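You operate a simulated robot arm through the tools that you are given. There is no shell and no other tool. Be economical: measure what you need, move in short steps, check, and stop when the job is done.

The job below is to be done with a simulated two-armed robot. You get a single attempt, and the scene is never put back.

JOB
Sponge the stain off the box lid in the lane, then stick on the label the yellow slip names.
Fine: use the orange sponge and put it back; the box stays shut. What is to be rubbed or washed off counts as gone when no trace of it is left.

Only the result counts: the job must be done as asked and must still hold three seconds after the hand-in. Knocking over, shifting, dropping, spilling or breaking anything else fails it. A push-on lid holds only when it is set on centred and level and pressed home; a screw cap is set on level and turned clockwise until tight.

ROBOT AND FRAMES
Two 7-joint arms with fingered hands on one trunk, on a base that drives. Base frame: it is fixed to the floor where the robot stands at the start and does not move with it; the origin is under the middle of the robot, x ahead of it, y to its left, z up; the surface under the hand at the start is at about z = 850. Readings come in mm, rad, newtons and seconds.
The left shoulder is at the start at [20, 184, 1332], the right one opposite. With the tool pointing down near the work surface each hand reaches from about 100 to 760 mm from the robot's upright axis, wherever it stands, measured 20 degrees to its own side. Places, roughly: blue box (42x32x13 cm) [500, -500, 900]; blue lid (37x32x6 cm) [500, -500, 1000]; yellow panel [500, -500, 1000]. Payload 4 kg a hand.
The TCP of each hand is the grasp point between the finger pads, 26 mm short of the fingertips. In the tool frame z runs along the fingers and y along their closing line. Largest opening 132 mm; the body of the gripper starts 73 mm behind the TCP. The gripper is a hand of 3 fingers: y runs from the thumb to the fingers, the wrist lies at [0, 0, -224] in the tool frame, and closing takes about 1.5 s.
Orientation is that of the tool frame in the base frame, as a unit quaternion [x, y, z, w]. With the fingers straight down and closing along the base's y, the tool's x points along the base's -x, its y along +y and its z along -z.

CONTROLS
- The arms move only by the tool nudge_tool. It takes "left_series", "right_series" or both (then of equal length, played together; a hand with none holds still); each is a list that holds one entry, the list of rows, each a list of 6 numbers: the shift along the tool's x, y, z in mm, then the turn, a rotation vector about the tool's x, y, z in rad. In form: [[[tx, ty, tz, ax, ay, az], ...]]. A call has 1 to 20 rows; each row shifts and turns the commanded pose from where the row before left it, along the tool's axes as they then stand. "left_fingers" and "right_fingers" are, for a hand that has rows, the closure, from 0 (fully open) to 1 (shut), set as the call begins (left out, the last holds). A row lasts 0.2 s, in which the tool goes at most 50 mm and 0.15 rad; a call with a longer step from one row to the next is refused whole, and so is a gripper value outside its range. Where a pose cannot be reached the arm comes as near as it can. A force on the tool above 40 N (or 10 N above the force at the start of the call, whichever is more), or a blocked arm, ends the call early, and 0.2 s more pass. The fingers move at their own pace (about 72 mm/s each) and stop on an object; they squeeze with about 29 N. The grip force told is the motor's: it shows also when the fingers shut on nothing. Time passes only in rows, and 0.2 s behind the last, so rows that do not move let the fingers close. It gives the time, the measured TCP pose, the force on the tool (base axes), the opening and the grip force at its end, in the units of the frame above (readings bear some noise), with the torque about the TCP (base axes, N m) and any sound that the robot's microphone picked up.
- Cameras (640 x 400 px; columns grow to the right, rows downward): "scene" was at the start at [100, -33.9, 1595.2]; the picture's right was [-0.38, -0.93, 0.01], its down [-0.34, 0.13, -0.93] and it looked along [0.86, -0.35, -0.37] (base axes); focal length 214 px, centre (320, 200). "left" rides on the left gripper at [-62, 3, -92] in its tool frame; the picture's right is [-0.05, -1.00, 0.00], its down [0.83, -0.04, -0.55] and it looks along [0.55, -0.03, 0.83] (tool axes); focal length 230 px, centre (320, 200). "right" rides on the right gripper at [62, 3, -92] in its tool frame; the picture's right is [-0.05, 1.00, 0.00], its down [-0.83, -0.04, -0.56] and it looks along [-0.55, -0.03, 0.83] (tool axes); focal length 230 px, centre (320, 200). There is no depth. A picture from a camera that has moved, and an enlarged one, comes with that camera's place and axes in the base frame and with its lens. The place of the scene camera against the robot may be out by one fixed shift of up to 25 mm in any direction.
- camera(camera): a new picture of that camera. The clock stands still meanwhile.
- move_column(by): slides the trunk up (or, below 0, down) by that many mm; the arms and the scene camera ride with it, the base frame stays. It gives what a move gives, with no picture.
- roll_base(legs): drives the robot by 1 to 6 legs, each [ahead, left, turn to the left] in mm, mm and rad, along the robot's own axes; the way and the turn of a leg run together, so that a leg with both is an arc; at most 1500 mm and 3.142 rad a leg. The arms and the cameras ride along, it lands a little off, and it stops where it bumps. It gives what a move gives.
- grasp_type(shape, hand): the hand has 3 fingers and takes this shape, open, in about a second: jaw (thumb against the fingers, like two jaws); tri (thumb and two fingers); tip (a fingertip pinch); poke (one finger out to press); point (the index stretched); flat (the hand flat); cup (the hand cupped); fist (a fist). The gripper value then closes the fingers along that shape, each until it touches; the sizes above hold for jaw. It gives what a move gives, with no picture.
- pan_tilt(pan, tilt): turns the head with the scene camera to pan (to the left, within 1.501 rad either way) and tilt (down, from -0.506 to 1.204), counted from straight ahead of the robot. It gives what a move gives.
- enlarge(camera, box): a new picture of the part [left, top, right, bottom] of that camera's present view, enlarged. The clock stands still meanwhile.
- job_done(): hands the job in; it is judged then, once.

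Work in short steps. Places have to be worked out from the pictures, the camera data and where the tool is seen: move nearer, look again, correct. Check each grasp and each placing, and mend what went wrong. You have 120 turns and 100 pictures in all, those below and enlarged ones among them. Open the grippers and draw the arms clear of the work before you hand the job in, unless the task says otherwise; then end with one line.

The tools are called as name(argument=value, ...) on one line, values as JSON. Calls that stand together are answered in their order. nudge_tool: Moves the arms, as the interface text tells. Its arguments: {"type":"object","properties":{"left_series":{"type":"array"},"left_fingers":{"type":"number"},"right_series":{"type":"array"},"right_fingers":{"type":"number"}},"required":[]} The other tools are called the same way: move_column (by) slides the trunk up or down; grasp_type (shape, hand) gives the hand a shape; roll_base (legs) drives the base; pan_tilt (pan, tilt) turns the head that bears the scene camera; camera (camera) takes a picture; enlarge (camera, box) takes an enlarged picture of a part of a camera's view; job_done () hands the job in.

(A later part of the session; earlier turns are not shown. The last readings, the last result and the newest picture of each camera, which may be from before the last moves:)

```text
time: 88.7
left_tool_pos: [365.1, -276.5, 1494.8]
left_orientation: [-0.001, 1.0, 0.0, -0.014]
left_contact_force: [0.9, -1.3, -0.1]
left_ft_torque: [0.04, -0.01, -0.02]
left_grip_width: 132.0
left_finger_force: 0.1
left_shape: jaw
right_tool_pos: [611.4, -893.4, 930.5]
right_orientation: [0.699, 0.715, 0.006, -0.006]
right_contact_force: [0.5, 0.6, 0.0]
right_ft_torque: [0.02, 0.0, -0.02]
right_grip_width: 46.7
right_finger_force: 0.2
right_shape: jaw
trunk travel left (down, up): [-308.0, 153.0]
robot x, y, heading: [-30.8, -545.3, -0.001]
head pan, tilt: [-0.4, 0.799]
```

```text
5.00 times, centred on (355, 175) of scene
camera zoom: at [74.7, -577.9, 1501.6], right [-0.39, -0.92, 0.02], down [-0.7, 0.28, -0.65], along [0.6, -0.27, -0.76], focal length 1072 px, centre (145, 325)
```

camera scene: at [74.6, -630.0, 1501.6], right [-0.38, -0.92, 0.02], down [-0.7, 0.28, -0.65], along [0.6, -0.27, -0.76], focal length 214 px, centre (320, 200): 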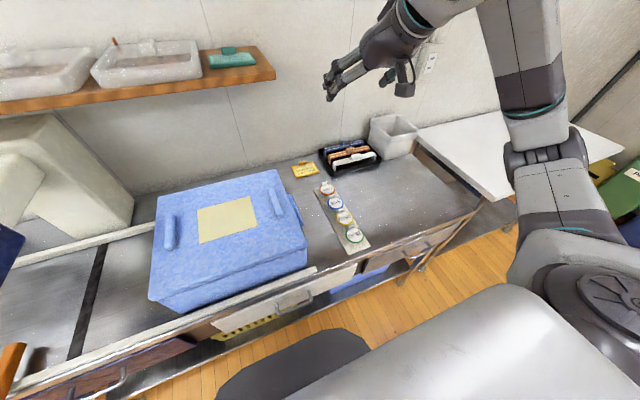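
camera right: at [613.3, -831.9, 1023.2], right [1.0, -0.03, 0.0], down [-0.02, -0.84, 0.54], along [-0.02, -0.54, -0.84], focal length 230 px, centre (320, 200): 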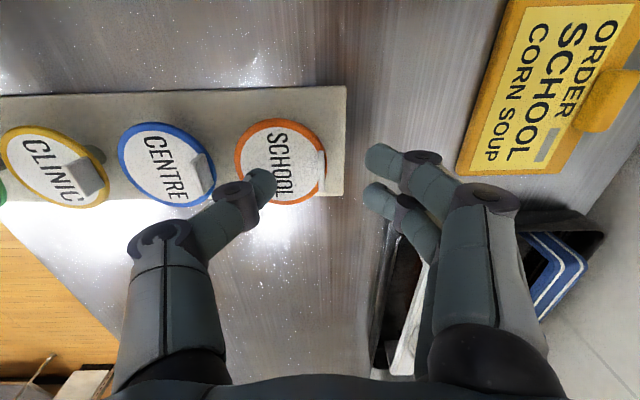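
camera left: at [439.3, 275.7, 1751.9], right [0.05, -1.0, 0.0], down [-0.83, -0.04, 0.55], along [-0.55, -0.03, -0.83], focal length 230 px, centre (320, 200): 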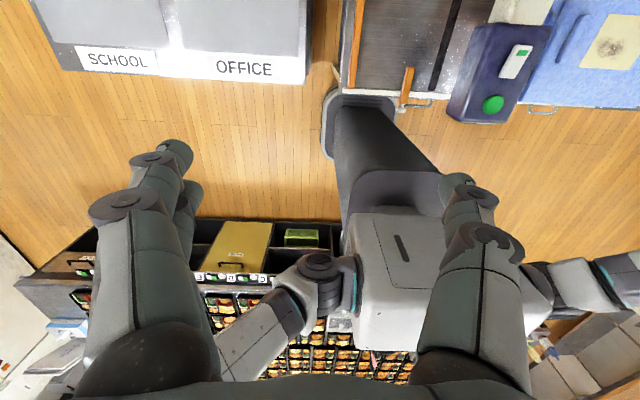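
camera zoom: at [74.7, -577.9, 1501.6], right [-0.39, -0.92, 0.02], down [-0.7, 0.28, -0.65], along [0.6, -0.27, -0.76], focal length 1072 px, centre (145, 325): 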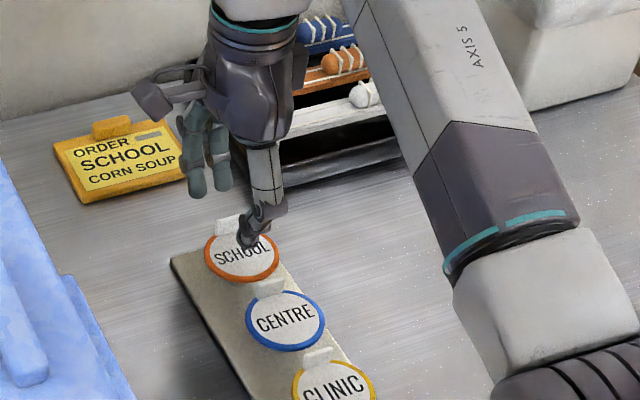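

The tab lies at about (610.5, -902), so I correct y by −8 and lower to TCP z≈903.

nudge_tool(right_series=[[[-8, 0, 13, 0, 0, 0], [0, 0, 14, 0, 0, 0]]])

camera(camera="right")

enlarge(camera="scene", box=[315, 155, 385, 200])

```text
time: 89.3
left_tool_pos: [360.0, -272.7, 1497.6]
left_orientation: [0.0, 1.0, -0.001, -0.014]
left_contact_force: [-0.3, 0.1, -0.3]
left_ft_torque: [0.02, -0.04, -0.03]
left_grip_width: 132.1
left_finger_force: 0.0
left_shape: jaw
right_tool_pos: [607.5, -899.3, 909.2]
right_orientation: [0.698, 0.716, 0.007, -0.003]
right_contact_force: [-4.2, -1.0, 23.3]
right_ft_torque: [-0.06, 0.81, 0.07]
right_grip_width: 49.1
right_finger_force: 0.1
right_shape: jaw
trunk travel left (down, up): [-308.0, 153.0]
robot x, y, heading: [-30.3, -543.5, 0.001]
head pan, tilt: [-0.4, 0.799]
```

```text
45 pictures are left
camera right: at [610.5, -838.9, 1002.5], right [1.0, -0.03, 0.01], down [-0.03, -0.84, 0.54], along [-0.01, -0.54, -0.84], focal length 230 px, centre (320, 200)
```

right: 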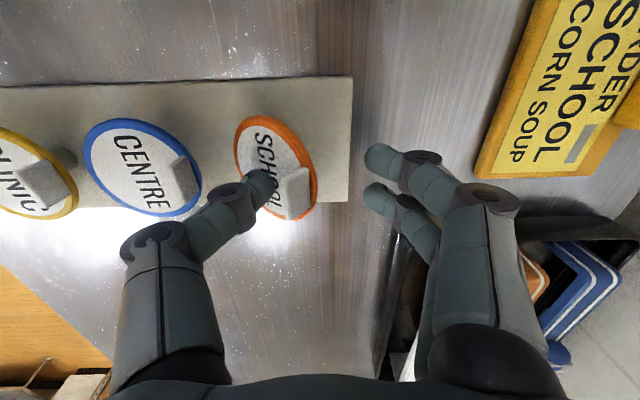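

```text
8.89 times, centred on (350, 178) of scene
camera zoom: at [69.1, -575.1, 1502.5], right [-0.39, -0.92, 0.02], down [-0.7, 0.28, -0.66], along [0.6, -0.27, -0.75], focal length 1906 px, centre (53, 400)
```

zoom: 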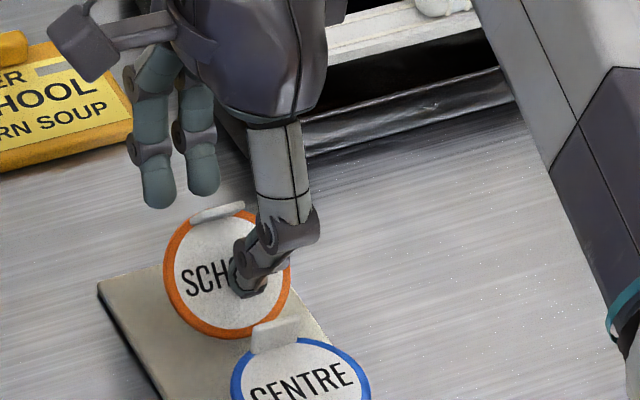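

The thumb tip touched the SCHOOL disc (23 N): the disc sits higher than I assumed, on a stand. I back up at once and look.

nudge_tool(right_series=[[[0, 0, -15, 0, 0, 0], [0, 0, -20, 0, 0, 0]]])

camera(camera="right")

enlarge(camera="scene", box=[310, 155, 400, 215])

```text
time: 89.9
left_tool_pos: [364.0, -275.1, 1495.5]
left_orientation: [-0.001, 1.0, -0.001, -0.015]
left_contact_force: [-0.1, 0.0, -0.2]
left_ft_torque: [-0.01, -0.03, -0.02]
left_grip_width: 132.0
left_finger_force: 0.1
left_shape: jaw
right_tool_pos: [609.7, -900.1, 939.1]
right_orientation: [0.698, 0.716, 0.004, -0.006]
right_contact_force: [-0.2, -0.3, 0.6]
right_ft_torque: [0.02, -0.03, -0.02]
right_grip_width: 46.6
right_finger_force: 0.1
right_shape: jaw
trunk travel left (down, up): [-308.0, 153.0]
robot x, y, heading: [-29.9, -545.2, 0.003]
head pan, tilt: [-0.4, 0.799]
```

```text
43 pictures are left
camera right: at [612.0, -839.0, 1031.6], right [1.0, -0.03, 0.0], down [-0.02, -0.84, 0.54], along [-0.02, -0.54, -0.84], focal length 230 px, centre (320, 200)
```

right: 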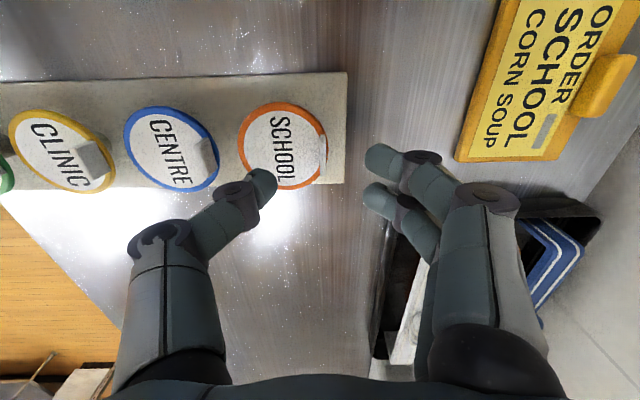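

```text
6.67 times, centred on (355, 185) of scene
camera zoom: at [73.3, -576.0, 1501.7], right [-0.39, -0.92, 0.02], down [-0.7, 0.28, -0.66], along [0.6, -0.27, -0.75], focal length 1430 px, centre (87, 300)
```

zoom: 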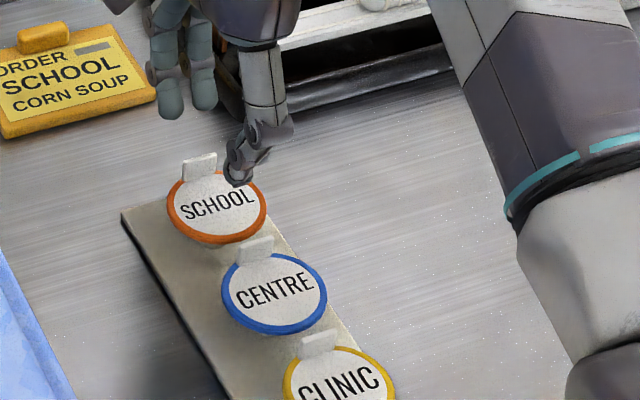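

The label sprang back level. All views agree if the tab centre is at (610.5, -892, ~895) with the disc at z≈886. I narrow to about 25 mm opening, correct y by +8 and lower to TCP z≈918.

nudge_tool(right_series=[[[4, 0.5, 0, 0, 0, 0], [4, 0.5, 0, 0, 0, 0], [0, 0, 0, 0, 0, 0], [0, 0, 0, 0, 0, 0]]], right_fingers=0.8)

camera(camera="right")

```text
time: 90.9
left_tool_pos: [365.1, -275.8, 1494.7]
left_orientation: [-0.001, 1.0, -0.001, -0.015]
left_contact_force: [0.7, 0.4, 0.0]
left_ft_torque: [-0.01, 0.0, 0.01]
left_grip_width: 131.7
left_finger_force: 0.1
left_shape: jaw
right_tool_pos: [611.2, -892.0, 937.7]
right_orientation: [0.698, 0.716, 0.005, -0.006]
right_contact_force: [0.5, -0.3, -0.6]
right_ft_torque: [-0.03, 0.0, -0.02]
right_grip_width: 26.9
right_finger_force: 0.1
right_shape: jaw
trunk travel left (down, up): [-308.0, 153.0]
robot x, y, heading: [-26.7, -550.7, 0.006]
head pan, tilt: [-0.4, 0.799]
```

```text
41 pictures are left
camera right: at [614.1, -831.7, 1031.3], right [1.0, -0.03, 0.0], down [-0.02, -0.84, 0.54], along [-0.02, -0.54, -0.84], focal length 230 px, centre (320, 200)
```

right: 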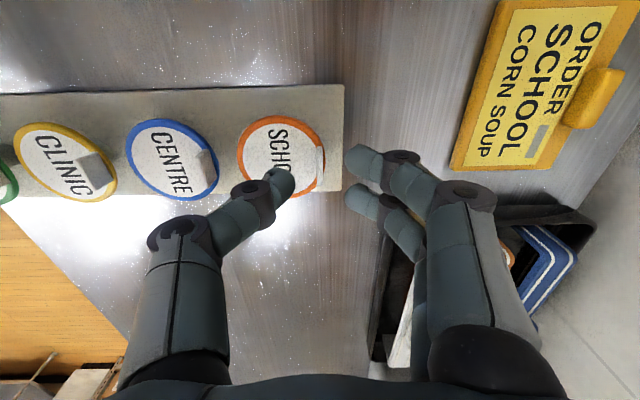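

The tab lies midway between thumb and fingers. I descend 20 mm in small steps.

nudge_tool(right_series=[[[0, 0, 7, 0, 0, 0], [0, 0, 7, 0, 0, 0], [0, 0, 5, 0, 0, 0]]])

enlarge(camera="right", box=[200, 80, 440, 240])

enlarge(camera="scene", box=[310, 155, 400, 215])

```text
time: 91.7
left_tool_pos: [365.7, -275.2, 1495.4]
left_orientation: [-0.001, 1.0, 0.0, -0.016]
left_contact_force: [0.8, 0.4, 0.8]
left_ft_torque: [-0.02, 0.0, 0.0]
left_grip_width: 132.1
left_finger_force: 0.0
left_shape: jaw
right_tool_pos: [612.5, -892.1, 920.2]
right_orientation: [0.698, 0.716, 0.005, -0.006]
right_contact_force: [-0.1, -0.5, 0.3]
right_ft_torque: [0.01, -0.01, -0.01]
right_grip_width: 27.0
right_finger_force: 0.1
right_shape: jaw
trunk travel left (down, up): [-308.0, 153.0]
robot x, y, heading: [-33.9, -545.3, 0.005]
head pan, tilt: [-0.4, 0.799]
```

```text
2.50 times, centred on (320, 160) of right
camera zoom: at [614.1, -831.8, 1012.5], right [1.0, -0.03, 0.0], down [-0.02, -0.84, 0.54], along [-0.02, -0.54, -0.84], focal length 575 px, centre (320, 300)
```

zoom: 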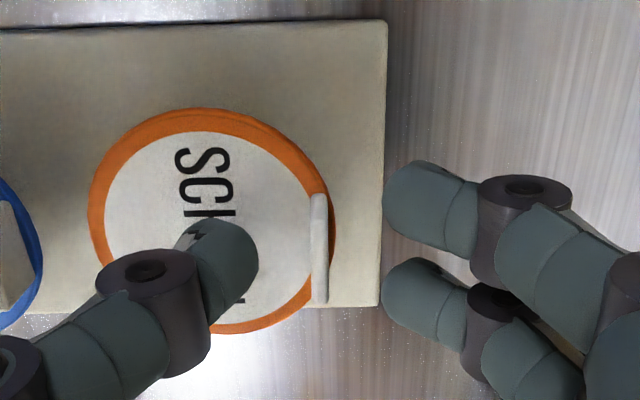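

```text
6.67 times, centred on (355, 185) of scene
camera zoom: at [74.7, -576.8, 1501.6], right [-0.39, -0.92, 0.02], down [-0.7, 0.28, -0.65], along [0.6, -0.27, -0.76], focal length 1430 px, centre (87, 300)
```

zoom: 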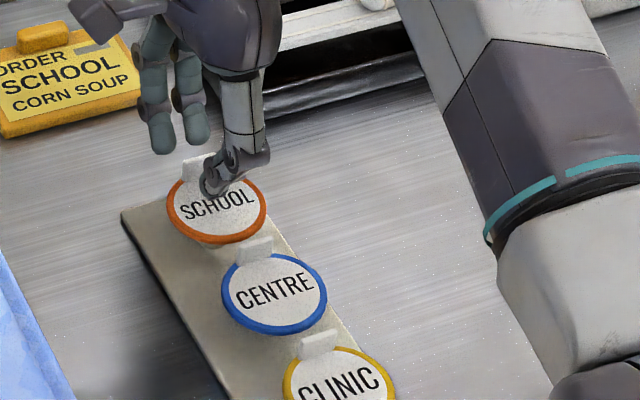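

Thumb and fingers are centred on the tab with no contact. I close on the tab.

nudge_tool(right_series=[[[0, 0, 0, 0, 0, 0], [0, 0, 0, 0, 0, 0], [0, 0, 0, 0, 0, 0], [0, 0, 0, 0, 0, 0], [0, 0, 0, 0, 0, 0]]], right_fingers=1)

enlarge(camera="right", box=[200, 80, 440, 240])

```text
time: 92.9
left_tool_pos: [365.4, -274.0, 1494.7]
left_orientation: [-0.001, 1.0, -0.001, -0.016]
left_contact_force: [0.1, -0.1, -0.4]
left_ft_torque: [-0.02, -0.01, 0.01]
left_grip_width: 132.0
left_finger_force: 0.0
left_shape: jaw
right_tool_pos: [611.8, -892.1, 919.1]
right_orientation: [0.698, 0.716, 0.006, -0.007]
right_contact_force: [-0.6, -0.3, -0.2]
right_ft_torque: [0.01, -0.02, 0.02]
right_grip_width: 0.0
right_finger_force: 29.1
right_shape: jaw
trunk travel left (down, up): [-308.0, 153.0]
robot x, y, heading: [-25.6, -546.7, 0.006]
head pan, tilt: [-0.4, 0.799]
```

```text
2.50 times, centred on (320, 160) of right
camera zoom: at [614.3, -831.7, 1012.8], right [1.0, -0.03, 0.0], down [-0.02, -0.84, 0.54], along [-0.02, -0.54, -0.84], focal length 575 px, centre (320, 300)
```

zoom: 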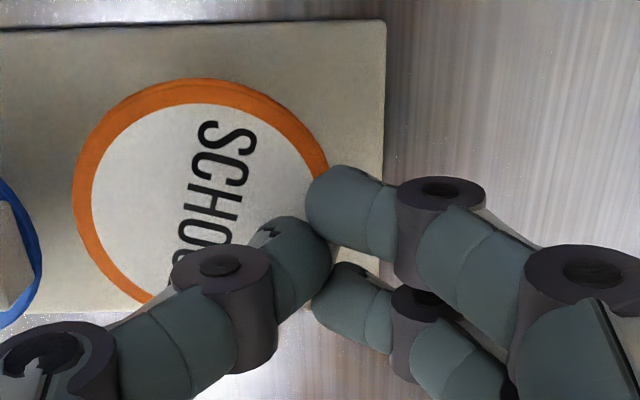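

The fingers shut to 0 and the disc moved a bit, so the tab slipped out. I reopen and look.

nudge_tool(right_series=[[[0, 0, 0, 0, 0, 0], [0, 0, 0, 0, 0, 0], [0, 0, -20, 0, 0, 0]]], right_fingers=0.75)

enlarge(camera="right", box=[200, 80, 440, 240])

enlarge(camera="scene", box=[310, 155, 400, 215])

```text
time: 93.7
left_tool_pos: [365.0, -274.5, 1495.1]
left_orientation: [-0.001, 1.0, -0.001, -0.015]
left_contact_force: [0.1, -0.6, -0.5]
left_ft_torque: [0.0, -0.01, 0.0]
left_grip_width: 131.8
left_finger_force: 0.1
left_shape: jaw
right_tool_pos: [612.4, -892.7, 940.2]
right_orientation: [0.698, 0.716, 0.006, -0.007]
right_contact_force: [0.4, -0.3, 1.1]
right_ft_torque: [-0.01, 0.02, -0.05]
right_grip_width: 32.8
right_finger_force: 0.0
right_shape: jaw
trunk travel left (down, up): [-308.0, 153.0]
robot x, y, heading: [-31.2, -545.8, -0.001]
head pan, tilt: [-0.4, 0.799]
```

```text
2.50 times, centred on (320, 160) of right
camera zoom: at [614.1, -831.8, 1033.1], right [1.0, -0.03, 0.0], down [-0.02, -0.84, 0.54], along [-0.02, -0.54, -0.84], focal length 575 px, centre (320, 300)
```

zoom: 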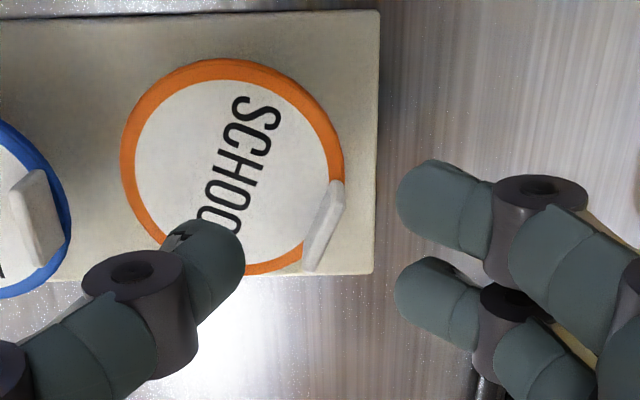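

```text
6.67 times, centred on (355, 185) of scene
camera zoom: at [74.5, -576.6, 1501.6], right [-0.39, -0.92, 0.02], down [-0.7, 0.28, -0.65], along [0.6, -0.27, -0.76], focal length 1430 px, centre (87, 300)
```

zoom: 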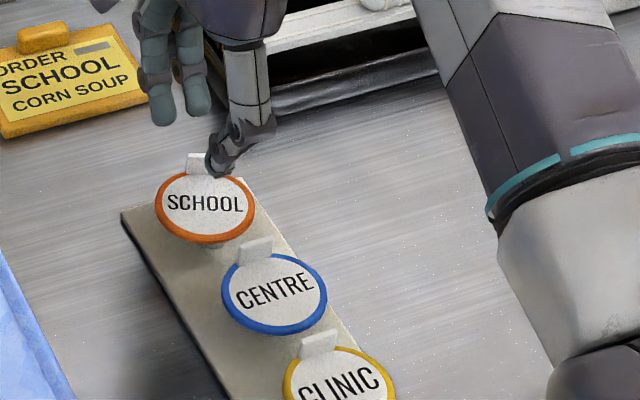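

The tab was only caught by the rounded tips and slipped out; the label is now yawed about 0.25 rad but is still on its post. I raise the hand and try the fingertip-pinch shape.

nudge_tool(right_series=[[[0, 0, -30, 0, 0, 0], [0, 0, -30, 0, 0, 0]]])

grasp_type(hand="right", shape="tip")

camera(camera="right")

nudge_tool(right_series=[[[0, 0, 0, 0, 0, 0], [0, 0, 0, 0, 0, 0], [0, 0, 0, 0, 0, 0], [0, 0, 0, 0, 0, 0], [0, 0, 0, 0, 0, 0], [0, 0, 0, 0, 0, 0], [0, 0, 0, 0, 0, 0]]], right_fingers=0.8)

camera(camera="right")

```text
time: 94.3
left_tool_pos: [365.5, -274.4, 1495.0]
left_orientation: [-0.002, 1.0, -0.001, -0.016]
left_contact_force: [0.2, -0.2, -0.6]
left_ft_torque: [0.02, -0.01, 0.02]
left_grip_width: 131.9
left_finger_force: 0.1
left_shape: jaw
right_tool_pos: [616.0, -895.3, 998.0]
right_orientation: [0.698, 0.716, 0.006, -0.005]
right_contact_force: [0.2, 0.0, -0.2]
right_ft_torque: [-0.02, 0.0, -0.01]
right_grip_width: 32.7
right_finger_force: 0.1
right_shape: jaw
right hand out of reach, approached as far as the arm can: row 2
trunk travel left (down, up): [-308.0, 153.0]
robot x, y, heading: [-31.4, -547.5, 0.005]
head pan, tilt: [-0.4, 0.799]
```

```text
time: 95.2
left_tool_pos: [366.1, -274.9, 1493.9]
left_orientation: [-0.001, 1.0, -0.001, -0.016]
left_contact_force: [0.2, 0.6, 0.2]
left_ft_torque: [0.03, 0.01, -0.01]
left_grip_width: 131.8
left_finger_force: 0.1
left_shape: jaw
right_tool_pos: [615.1, -895.6, 997.4]
right_orientation: [0.697, 0.717, 0.005, -0.006]
right_contact_force: [-0.1, -0.2, -0.7]
right_ft_torque: [0.02, -0.03, -0.03]
right_grip_width: 131.9
right_finger_force: 0.1
right_shape: tip
trunk travel left (down, up): [-308.0, 153.0]
robot x, y, heading: [-28.0, -549.5, 0.008]
head pan, tilt: [-0.4, 0.799]
```

```text
35 pictures are left
camera right: at [617.9, -834.9, 1090.3], right [1.0, -0.03, 0.0], down [-0.02, -0.84, 0.54], along [-0.02, -0.54, -0.84], focal length 230 px, centre (320, 200)
```

right: 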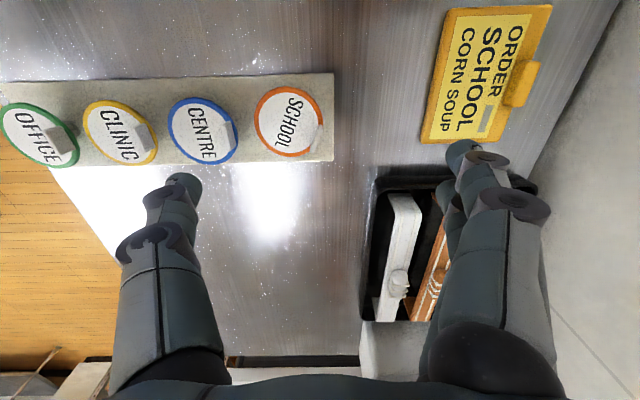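

```text
time: 96.8
left_tool_pos: [365.6, -274.7, 1494.4]
left_orientation: [0.0, 1.0, -0.001, -0.016]
left_contact_force: [-0.1, -0.3, -0.8]
left_ft_torque: [-0.01, 0.02, 0.01]
left_grip_width: 132.1
left_finger_force: 0.0
left_shape: jaw
right_tool_pos: [615.7, -895.9, 997.5]
right_orientation: [0.698, 0.716, 0.006, -0.006]
right_contact_force: [0.4, -0.3, 0.4]
right_ft_torque: [-0.02, 0.0, 0.02]
right_grip_width: 26.8
right_finger_force: 0.0
right_shape: tip
trunk travel left (down, up): [-308.0, 153.0]
robot x, y, heading: [-29.4, -548.2, 0.0]
head pan, tilt: [-0.4, 0.799]
```

```text
34 pictures are left
camera right: at [617.9, -834.9, 1090.5], right [1.0, -0.03, 0.0], down [-0.02, -0.84, 0.54], along [-0.02, -0.54, -0.84], focal length 230 px, centre (320, 200)
```

right: 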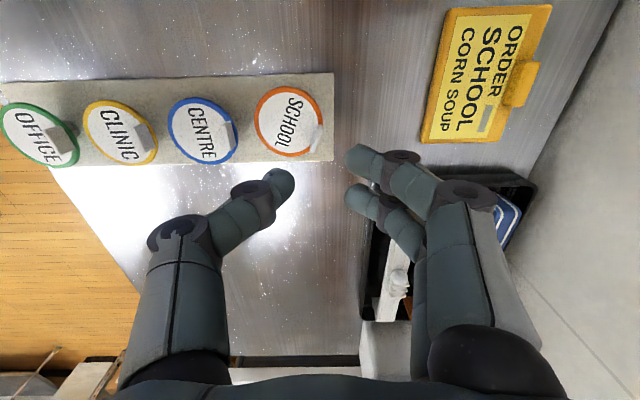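

I close the pinch fully in the air to see how the fingertips meet in this shape.

nudge_tool(right_series=[[[0, 0, 0, 0, 0, 0], [0, 0, 0, 0, 0, 0], [0, 0, 0, 0, 0, 0], [0, 0, 0, 0, 0, 0]]], right_fingers=1)

enlarge(camera="scene", box=[305, 115, 405, 185])

enlarge(camera="right", box=[200, 80, 440, 240])

```text
time: 97.8
left_tool_pos: [365.6, -274.1, 1495.1]
left_orientation: [-0.001, 1.0, -0.001, -0.015]
left_contact_force: [-0.6, -0.3, -1.2]
left_ft_torque: [-0.02, 0.02, 0.0]
left_grip_width: 131.8
left_finger_force: 0.0
left_shape: jaw
right_tool_pos: [615.9, -894.7, 997.3]
right_orientation: [0.698, 0.716, 0.005, -0.005]
right_contact_force: [-0.9, 0.5, -0.6]
right_ft_torque: [0.04, -0.01, 0.01]
right_grip_width: 0.1
right_finger_force: 29.9
right_shape: tip
trunk travel left (down, up): [-308.0, 153.0]
robot x, y, heading: [-32.9, -548.3, 0.002]
head pan, tilt: [-0.4, 0.799]
```

```text
5.71 times, centred on (355, 150) of scene
camera zoom: at [74.8, -576.9, 1501.6], right [-0.39, -0.92, 0.02], down [-0.7, 0.28, -0.65], along [0.6, -0.27, -0.76], focal length 1226 px, centre (120, 486)
```

zoom: 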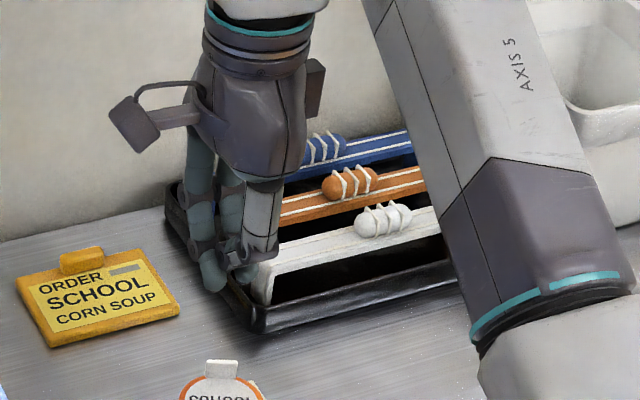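

```text
2.50 times, centred on (320, 160) of right
camera zoom: at [617.9, -834.9, 1090.5], right [1.0, -0.03, 0.0], down [-0.02, -0.84, 0.54], along [-0.02, -0.54, -0.84], focal length 575 px, centre (320, 300)
```

zoom: 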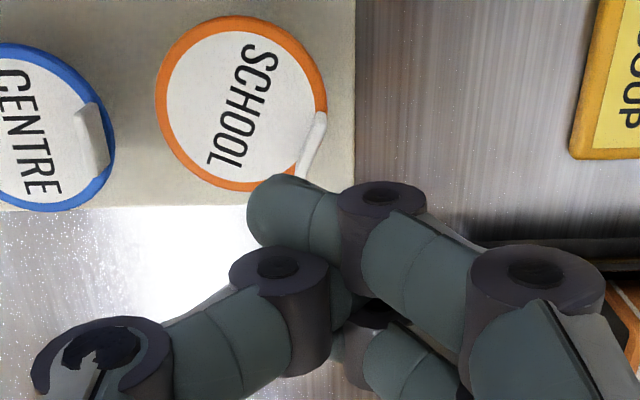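

In both shapes the thumb passes between the two fingers, so a thin plate can twist out. Pinching the tab across its 25 mm width instead (thumb against one edge, the two fingers nesting the other) is more stable. I go back to jaw and yaw the hand to align with the tab's long direction.

grasp_type(hand="right", shape="jaw")

nudge_tool(right_series=[[[0, 0, 0, 0, 0, -0.1407], [0, 0, 0, 0, 0, -0.1407], [0, 0, 0, 0, 0, -0.1407], [0, 0, 0, 0, 0, -0.1407], [0, 0, 0, 0, 0, -0.1407], [0, 0, 0, 0, 0, -0.1407], [0, 0, 0, 0, 0, -0.1407], [0, 0, 0, 0, 0, -0.1407], [0, 0, 0, 0, 0, -0.1407]]], right_fingers=0.6)

camera(camera="right")

```text
time: 98.7
left_tool_pos: [366.2, -274.3, 1495.2]
left_orientation: [-0.001, 1.0, 0.0, -0.015]
left_contact_force: [0.4, -0.3, -0.4]
left_ft_torque: [0.0, 0.03, 0.01]
left_grip_width: 131.9
left_finger_force: 0.0
left_shape: jaw
right_tool_pos: [616.5, -895.7, 996.7]
right_orientation: [0.698, 0.716, 0.006, -0.006]
right_contact_force: [1.2, -0.6, 0.5]
right_ft_torque: [0.0, -0.02, 0.0]
right_grip_width: 132.0
right_finger_force: 0.1
right_shape: jaw
trunk travel left (down, up): [-308.0, 153.0]
robot x, y, heading: [-29.9, -547.8, 0.006]
head pan, tilt: [-0.4, 0.799]
```

```text
time: 100.7
left_tool_pos: [365.3, -274.0, 1495.4]
left_orientation: [-0.001, 1.0, 0.0, -0.016]
left_contact_force: [-0.5, -0.6, 0.3]
left_ft_torque: [-0.04, 0.04, 0.01]
left_grip_width: 132.1
left_finger_force: 0.1
left_shape: jaw
right_tool_pos: [616.4, -893.9, 996.8]
right_orientation: [0.139, 0.99, 0.007, -0.002]
right_contact_force: [-0.9, -0.5, -0.1]
right_ft_torque: [0.02, 0.02, -0.01]
right_grip_width: 53.0
right_finger_force: 0.1
right_shape: jaw
trunk travel left (down, up): [-308.0, 153.0]
robot x, y, heading: [-29.5, -546.5, 0.008]
head pan, tilt: [-0.4, 0.799]
```

```text
31 pictures are left
camera right: at [558.0, -876.0, 1089.3], right [0.33, 0.95, 0.01], down [0.79, -0.28, 0.55], along [0.52, -0.17, -0.84], focal length 230 px, centre (320, 200)
```

right: 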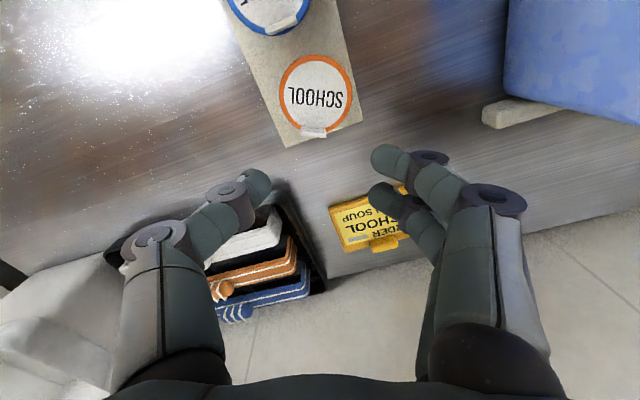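

The hand is aligned with the text. The tab is at about (611, -897). I centre on it and descend to z≈937 for a check.

nudge_tool(right_series=[[[2.2, -2.2, 30, 0, 0, 0], [2.2, -2.2, 30, 0, 0, 0], [0, 0, 0, 0, 0, 0]]], right_fingers=0.65)

enlarge(camera="right", box=[200, 80, 440, 240])

```text
time: 101.5
left_tool_pos: [366.3, -274.0, 1495.8]
left_orientation: [-0.001, 1.0, -0.002, -0.014]
left_contact_force: [-0.5, 0.2, 0.1]
left_ft_torque: [0.03, -0.01, -0.02]
left_grip_width: 131.7
left_finger_force: 0.0
left_shape: jaw
right_tool_pos: [610.2, -895.7, 935.8]
right_orientation: [0.14, 0.99, 0.007, -0.002]
right_contact_force: [0.3, -0.5, 0.3]
right_ft_torque: [0.03, 0.03, -0.02]
right_grip_width: 46.8
right_finger_force: 0.0
right_shape: jaw
trunk travel left (down, up): [-308.0, 153.0]
robot x, y, heading: [-29.2, -547.4, 0.007]
head pan, tilt: [-0.4, 0.799]
```

```text
2.50 times, centred on (320, 160) of right
camera zoom: at [552.9, -876.8, 1028.4], right [0.33, 0.95, 0.01], down [0.79, -0.28, 0.55], along [0.52, -0.17, -0.84], focal length 575 px, centre (320, 300)
```

zoom: 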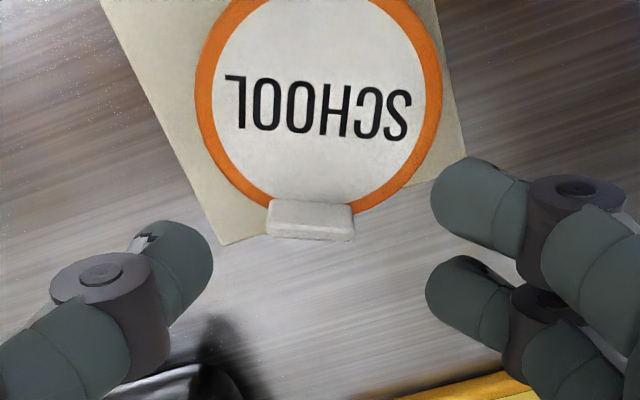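

The tab spans z≈889–907 at about (611.5, -898.5). I fine-align and descend so that the tips are just above the disc.

nudge_tool(right_series=[[[-1, -3, 8, 0, 0, 0], [0, 0, 6, 0, 0, 0], [0, 0, 4, 0, 0, 0]]])

enlarge(camera="right", box=[200, 80, 440, 240])

```text
time: 102.3
left_tool_pos: [364.9, -274.7, 1495.4]
left_orientation: [-0.001, 1.0, -0.001, -0.016]
left_contact_force: [-0.1, -0.1, 0.1]
left_ft_torque: [0.01, 0.04, -0.01]
left_grip_width: 131.8
left_finger_force: 0.0
left_shape: jaw
right_tool_pos: [610.4, -899.4, 917.5]
right_orientation: [0.14, 0.99, 0.009, -0.001]
right_contact_force: [0.0, 0.3, -1.1]
right_ft_torque: [0.0, -0.02, 0.0]
right_grip_width: 46.5
right_finger_force: 0.1
right_shape: jaw
trunk travel left (down, up): [-308.0, 153.0]
robot x, y, heading: [-27.6, -546.6, 0.002]
head pan, tilt: [-0.4, 0.799]
```

```text
2.50 times, centred on (320, 160) of right
camera zoom: at [552.9, -880.3, 1010.8], right [0.33, 0.95, 0.01], down [0.79, -0.28, 0.55], along [0.52, -0.17, -0.84], focal length 575 px, centre (320, 300)
```

zoom: 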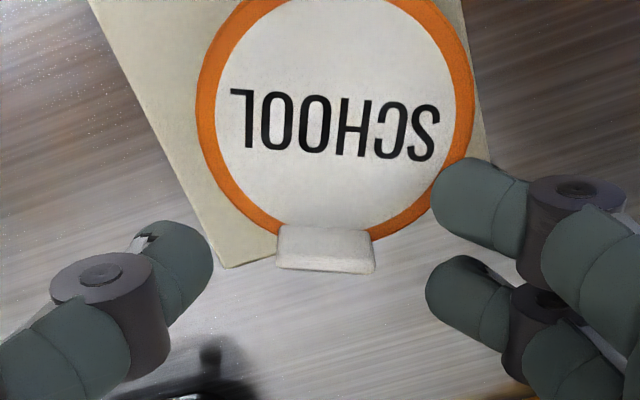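

Centred. I go 1.5 mm lower and close on the tab's width.

nudge_tool(right_series=[[[0, 0, 1.5, 0, 0, 0], [0, 0, 0, 0, 0, 0], [0, 0, 0, 0, 0, 0], [0, 0, 0, 0, 0, 0], [0, 0, 0, 0, 0, 0]]], right_fingers=1)

enlarge(camera="right", box=[200, 80, 440, 240])

```text
time: 103.5
left_tool_pos: [365.2, -274.7, 1494.9]
left_orientation: [0.0, 1.0, -0.001, -0.015]
left_contact_force: [0.8, -0.2, 0.0]
left_ft_torque: [0.01, 0.04, 0.0]
left_grip_width: 132.0
left_finger_force: 0.0
left_shape: jaw
right_tool_pos: [610.4, -898.8, 917.7]
right_orientation: [0.14, 0.99, 0.009, -0.003]
right_contact_force: [-0.3, -0.3, 0.4]
right_ft_torque: [-0.02, 0.02, -0.01]
right_grip_width: 0.0
right_finger_force: 28.6
right_shape: jaw
trunk travel left (down, up): [-308.0, 153.0]
robot x, y, heading: [-32.6, -549.8, 0.002]
head pan, tilt: [-0.4, 0.799]
```

```text
2.50 times, centred on (320, 160) of right
camera zoom: at [552.8, -880.2, 1009.3], right [0.33, 0.94, 0.01], down [0.79, -0.28, 0.55], along [0.52, -0.17, -0.84], focal length 575 px, centre (320, 300)
```

zoom: 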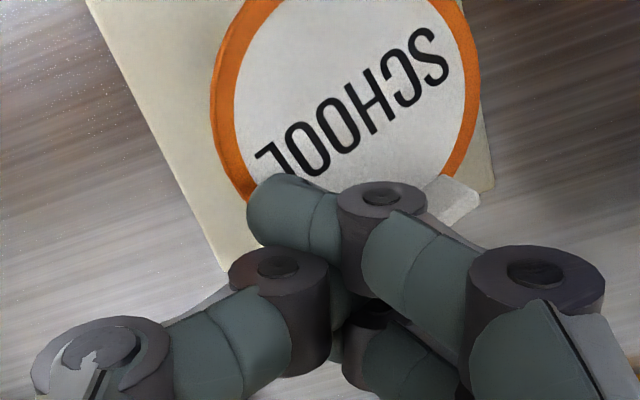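

The tab slid between the two fingers. In contrast, in the earlier x-pinch the fingers had clearly stopped early on the plate, so that grip was probably holding. I open, raise and look at the label's present pose.

nudge_tool(right_series=[[[0, 0, 0, 0, 0, 0], [0, 0, 0, 0, 0, 0], [0, 0, 0, 0, 0, 0], [0, 0, -30, 0, 0, 0], [0, 0, -40, 0, 0, 0]]], right_fingers=0.6)

camera(camera="right")

```text
time: 104.7
left_tool_pos: [365.5, -274.0, 1495.0]
left_orientation: [-0.001, 1.0, 0.0, -0.014]
left_contact_force: [-0.4, 0.0, 0.2]
left_ft_torque: [0.03, -0.01, 0.02]
left_grip_width: 131.9
left_finger_force: 0.1
left_shape: jaw
right_tool_pos: [611.0, -898.9, 987.0]
right_orientation: [0.14, 0.99, 0.007, -0.001]
right_contact_force: [0.1, 0.5, 0.6]
right_ft_torque: [0.0, 0.02, 0.01]
right_grip_width: 52.2
right_finger_force: 0.0
right_shape: jaw
trunk travel left (down, up): [-308.0, 153.0]
robot x, y, heading: [-29.0, -550.5, 0.004]
head pan, tilt: [-0.4, 0.799]
```

```text
27 pictures are left
camera right: at [552.5, -880.4, 1079.4], right [0.33, 0.94, 0.01], down [0.79, -0.28, 0.55], along [0.52, -0.17, -0.84], focal length 230 px, centre (320, 200)
```

right: 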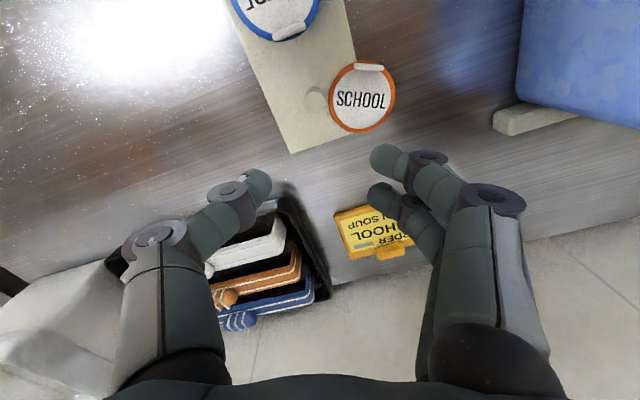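

The label slid off its post and turned: it lies face up on the strip edge, centre ≈(599, -854), its tab now toward the robot at about (577, -846). I yaw the hand the other way so the jaw closes across the tab plate with the fingers on the robot side.

nudge_tool(right_series=[[[0, 0, 0, 0, 0, -0.143], [0, 0, 0, 0, 0, -0.143], [0, 0, 0, 0, 0, -0.143], [0, 0, 0, 0, 0, -0.143], [0, 0, 0, 0, 0, -0.143], [0, 0, 0, 0, 0, -0.143], [0, 0, 0, 0, 0, -0.143], [0, 0, 0, 0, 0, -0.143], [0, 0, 0, 0, 0, -0.143], [0, 0, 0, 0, 0, -0.143]]])

camera(camera="right")

```text
time: 106.9
left_tool_pos: [365.9, -275.0, 1494.5]
left_orientation: [-0.002, 1.0, -0.001, -0.016]
left_contact_force: [-1.0, 0.2, 0.0]
left_ft_torque: [-0.01, 0.02, 0.01]
left_grip_width: 131.8
left_finger_force: 0.1
left_shape: jaw
right_tool_pos: [611.3, -899.8, 987.0]
right_orientation: [-0.544, 0.839, 0.008, 0.003]
right_contact_force: [-0.3, 0.3, 0.1]
right_ft_torque: [-0.03, 0.03, 0.02]
right_grip_width: 52.3
right_finger_force: 0.0
right_shape: jaw
trunk travel left (down, up): [-308.0, 153.0]
robot x, y, heading: [-33.0, -546.0, 0.003]
head pan, tilt: [-0.4, 0.799]
```

```text
26 pictures are left
camera right: at [583.0, -956.5, 1078.1], right [-0.89, 0.45, 0.01], down [0.38, 0.73, 0.57], along [0.25, 0.51, -0.82], focal length 230 px, centre (320, 200)
```

right: 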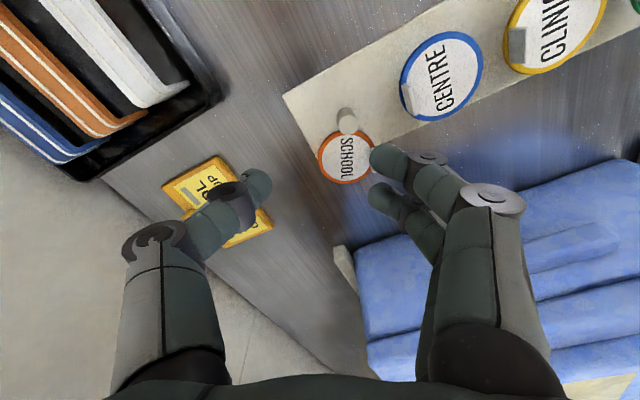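

Reachable. I move over the tab's estimated place (577, -846), lower to z≈935 and look.

nudge_tool(right_series=[[[-17.7, 26.5, 10, 0, 0, 0], [-17.7, 26.5, 10, 0, 0, 0], [0, 0, 30, 0, 0, 0]]])

enlarge(camera="right", box=[200, 80, 440, 240])

enlarge(camera="scene", box=[280, 140, 400, 220])

```text
time: 107.7
left_tool_pos: [367.3, -275.9, 1494.6]
left_orientation: [-0.001, 1.0, -0.001, -0.016]
left_contact_force: [-0.6, 0.1, 0.7]
left_ft_torque: [0.0, 0.02, 0.06]
left_grip_width: 132.1
left_finger_force: 0.2
left_shape: jaw
right_tool_pos: [575.7, -845.0, 938.6]
right_orientation: [-0.544, 0.839, 0.007, 0.004]
right_contact_force: [0.6, -0.1, 0.1]
right_ft_torque: [0.01, 0.02, 0.01]
right_grip_width: 52.3
right_finger_force: 0.0
right_shape: jaw
trunk travel left (down, up): [-308.0, 153.0]
robot x, y, heading: [-29.6, -544.4, 0.003]
head pan, tilt: [-0.4, 0.799]
```

```text
2.50 times, centred on (320, 160) of right
camera zoom: at [548.8, -901.9, 1029.1], right [-0.89, 0.46, 0.01], down [0.38, 0.73, 0.57], along [0.25, 0.51, -0.82], focal length 575 px, centre (320, 300)
```

zoom: 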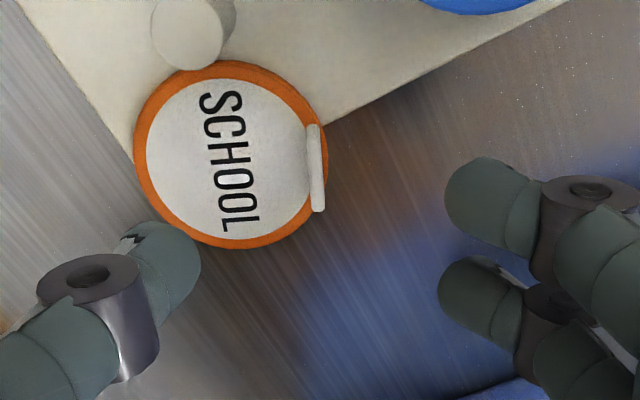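

```text
5.00 times, centred on (340, 180) of scene
camera zoom: at [75.7, -577.6, 1501.4], right [-0.39, -0.92, 0.02], down [-0.7, 0.28, -0.65], along [0.6, -0.27, -0.76], focal length 1072 px, centre (220, 300)
```

zoom: 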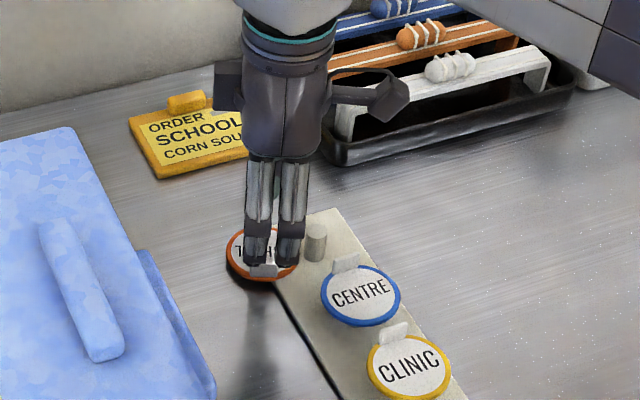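

A clear view: the tab is at (577, -845) and I'm centred over it; thumb on the disc side, fingers on the robot side. I narrow the opening and descend to about z=893.

nudge_tool(right_series=[[[0, -1.7, 0, 0, 0, 0], [0, 0, 10, 0, 0, 0], [0, 0, 15, 0, 0, 0], [0, 0, 10, 0, 0, 0], [0, 0, 6, 0, 0, 0], [0, 0, 4, 0, 0, 0]]], right_fingers=0.78)

enlarge(camera="right", box=[200, 80, 440, 240])

```text
time: 109.1
left_tool_pos: [365.5, -275.1, 1494.4]
left_orientation: [-0.001, 1.0, -0.001, -0.016]
left_contact_force: [-0.8, -0.5, -0.9]
left_ft_torque: [0.01, -0.01, 0.0]
left_grip_width: 131.8
left_finger_force: 0.0
left_shape: jaw
right_tool_pos: [578.2, -846.2, 892.7]
right_orientation: [-0.542, 0.84, 0.008, 0.003]
right_contact_force: [0.0, 0.7, -0.1]
right_ft_torque: [-0.02, 0.0, 0.01]
right_grip_width: 29.7
right_finger_force: 0.1
right_shape: jaw
trunk travel left (down, up): [-308.0, 153.0]
robot x, y, heading: [-32.0, -543.6, 0.007]
head pan, tilt: [-0.4, 0.799]
```

```text
2.50 times, centred on (320, 160) of right
camera zoom: at [550.1, -901.9, 983.9], right [-0.89, 0.46, 0.01], down [0.38, 0.73, 0.57], along [0.25, 0.51, -0.82], focal length 575 px, centre (320, 300)
```

zoom: 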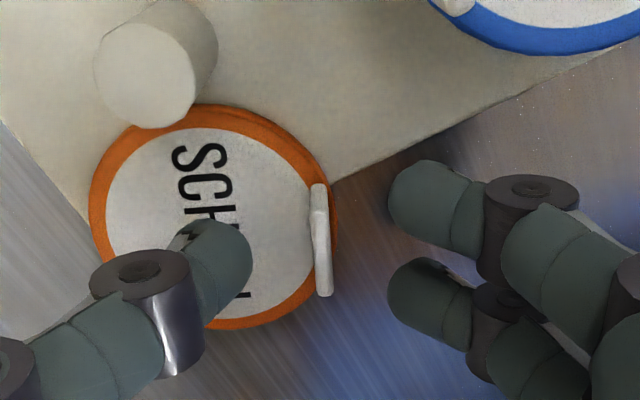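

Well aligned. I shift 3 mm in tool x, lower a few more mm for a deeper bite, and check the force.

nudge_tool(right_series=[[[3, 0, 2, 0, 0, 0], [0, 0, 2, 0, 0, 0], [0, 0, 2, 0, 0, 0], [0, 0, 2, 0, 0, 0]]])

```text
time: 110.1
left_tool_pos: [365.2, -274.6, 1495.6]
left_orientation: [-0.001, 1.0, -0.001, -0.014]
left_contact_force: [-0.4, 0.8, -0.4]
left_ft_torque: [-0.03, 0.03, 0.02]
left_grip_width: 131.8
left_finger_force: 0.2
left_shape: jaw
right_tool_pos: [577.1, -848.3, 886.0]
right_orientation: [-0.543, 0.839, 0.007, 0.005]
right_contact_force: [0.0, -1.0, 6.8]
right_ft_torque: [-0.12, -0.16, -0.02]
right_grip_width: 29.9
right_finger_force: 0.0
right_shape: jaw
trunk travel left (down, up): [-308.0, 153.0]
robot x, y, heading: [-32.1, -547.2, 0.002]
head pan, tilt: [-0.4, 0.799]
```

The thumb just touches the disc (6.8 N). I raise 1.5 mm and close.

nudge_tool(right_series=[[[0, 0, -1.5, 0, 0, 0], [0, 0, 0, 0, 0, 0], [0, 0, 0, 0, 0, 0], [0, 0, 0, 0, 0, 0], [0, 0, 0, 0, 0, 0]]], right_fingers=1)

nudge_tool(right_series=[[[0, 0, -10, 0, 0, 0], [0, 0, -20, 0, 0, 0], [0, 0, -20, 0, 0, 0]]])

enlarge(camera="right", box=[200, 80, 440, 240])

```text
time: 111.3
left_tool_pos: [366.0, -273.8, 1494.5]
left_orientation: [-0.001, 1.0, -0.002, -0.016]
left_contact_force: [0.3, -0.9, 0.3]
left_ft_torque: [0.0, -0.03, -0.02]
left_grip_width: 131.8
left_finger_force: 0.1
left_shape: jaw
right_tool_pos: [576.7, -847.8, 885.9]
right_orientation: [-0.543, 0.84, 0.008, 0.003]
right_contact_force: [1.9, 3.1, 0.2]
right_ft_torque: [0.11, -0.05, 0.11]
right_grip_width: 1.3
right_finger_force: 28.9
right_shape: jaw
trunk travel left (down, up): [-308.0, 153.0]
robot x, y, heading: [-33.4, -548.8, 0.004]
head pan, tilt: [-0.4, 0.799]
```

```text
time: 112.1
left_tool_pos: [365.0, -275.7, 1495.9]
left_orientation: [0.0, 1.0, -0.001, -0.015]
left_contact_force: [0.0, -0.4, 0.4]
left_ft_torque: [0.02, -0.03, 0.0]
left_grip_width: 132.0
left_finger_force: 0.1
left_shape: jaw
right_tool_pos: [577.3, -848.3, 936.5]
right_orientation: [-0.543, 0.84, 0.006, 0.002]
right_contact_force: [-0.2, -0.7, 0.2]
right_ft_torque: [0.01, 0.01, 0.02]
right_grip_width: 0.0
right_finger_force: 28.2
right_shape: jaw
trunk travel left (down, up): [-308.0, 153.0]
robot x, y, heading: [-34.2, -547.8, 0.005]
head pan, tilt: [-0.4, 0.799]
```

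```text
2.50 times, centred on (320, 160) of right
camera zoom: at [549.3, -905.4, 1028.2], right [-0.89, 0.46, 0.01], down [0.38, 0.73, 0.57], along [0.25, 0.51, -0.82], focal length 575 px, centre (320, 300)
```

zoom: 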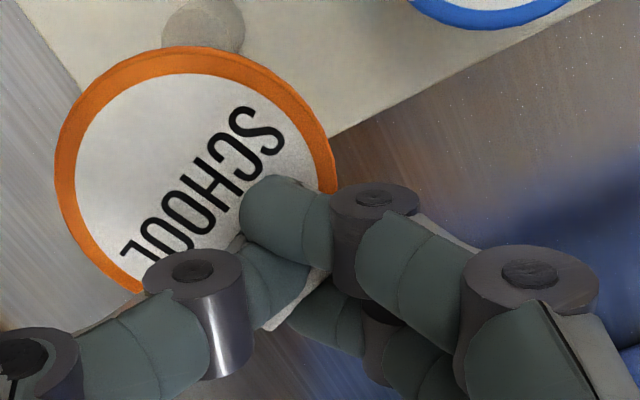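

The label is lifted; its tab is wedged firmly between thumb and fingers, with the disc centre about (+16, −27) mm from the TCP. I raise it well above the lid.

nudge_tool(right_series=[[[0, 0, -35, 0, 0, 0], [0, 0, -35, 0, 0, 0], [0, 0, -35, 0, 0, 0], [0, 0, -35, 0, 0, 0], [0, 0, -35, 0, 0, 0]]])

camera(camera="right")

```text
time: 113.3
left_tool_pos: [365.8, -273.6, 1495.2]
left_orientation: [-0.002, 1.0, -0.001, -0.015]
left_contact_force: [0.4, -0.3, 0.4]
left_ft_torque: [-0.01, 0.02, 0.02]
left_grip_width: 131.8
left_finger_force: 0.0
left_shape: jaw
right_tool_pos: [577.5, -852.8, 1112.1]
right_orientation: [-0.543, 0.84, 0.006, 0.003]
right_contact_force: [0.6, -0.4, 0.2]
right_ft_torque: [-0.02, 0.02, 0.01]
right_grip_width: 0.0
right_finger_force: 29.2
right_shape: jaw
trunk travel left (down, up): [-308.0, 153.0]
robot x, y, heading: [-29.7, -548.1, -0.0]
head pan, tilt: [-0.4, 0.799]
```

```text
21 pictures are left
camera right: at [549.9, -907.9, 1203.6], right [-0.89, 0.46, 0.01], down [0.38, 0.73, 0.57], along [0.25, 0.51, -0.82], focal length 230 px, centre (320, 200)
```

right: 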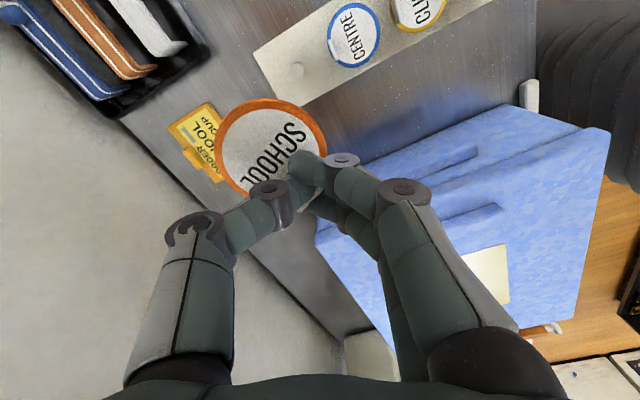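

It's firmly held and high enough. I drive left 340 mm over the box.

roll_base(legs=[[0, 340, 0]])

nudge_tool(right_series=[[[0, 0, 0, 0, 0, 0]]])

camera(camera="right")

```text
time: 115.5
left_tool_pos: [363.0, 64.2, 1493.8]
left_orientation: [-0.002, 1.0, -0.001, -0.016]
left_contact_force: [-0.2, -0.2, -0.7]
left_ft_torque: [0.02, 0.04, -0.01]
left_grip_width: 132.2
left_finger_force: 0.0
left_shape: jaw
right_tool_pos: [577.7, -513.7, 1111.0]
right_orientation: [-0.544, 0.839, 0.007, 0.004]
right_contact_force: [0.1, -0.3, -0.4]
right_ft_torque: [0.03, 0.02, 0.03]
right_grip_width: 0.0
right_finger_force: 29.2
right_shape: jaw
trunk travel left (down, up): [-308.0, 153.0]
robot x, y, heading: [-33.2, -207.2, 0.007]
head pan, tilt: [-0.4, 0.799]
```

```text
time: 115.9
left_tool_pos: [363.2, 64.0, 1495.0]
left_orientation: [-0.001, 1.0, -0.001, -0.014]
left_contact_force: [0.2, -1.0, 0.0]
left_ft_torque: [0.02, 0.02, 0.01]
left_grip_width: 131.8
left_finger_force: 0.0
left_shape: jaw
right_tool_pos: [576.5, -513.5, 1112.1]
right_orientation: [-0.544, 0.839, 0.007, 0.004]
right_contact_force: [-0.5, -0.9, 0.4]
right_ft_torque: [0.0, -0.02, -0.02]
right_grip_width: 0.0
right_finger_force: 28.9
right_shape: jaw
trunk travel left (down, up): [-308.0, 153.0]
robot x, y, heading: [-36.5, -209.4, 0.003]
head pan, tilt: [-0.4, 0.799]
```

```text
20 pictures are left
camera right: at [549.6, -569.2, 1202.4], right [-0.89, 0.46, 0.01], down [0.38, 0.73, 0.57], along [0.25, 0.51, -0.82], focal length 230 px, centre (320, 200)
```

right: 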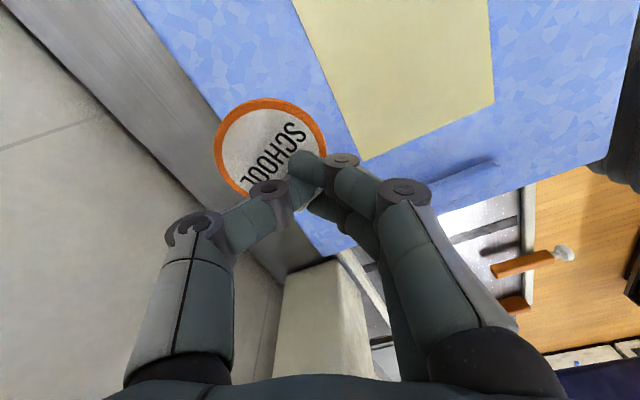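

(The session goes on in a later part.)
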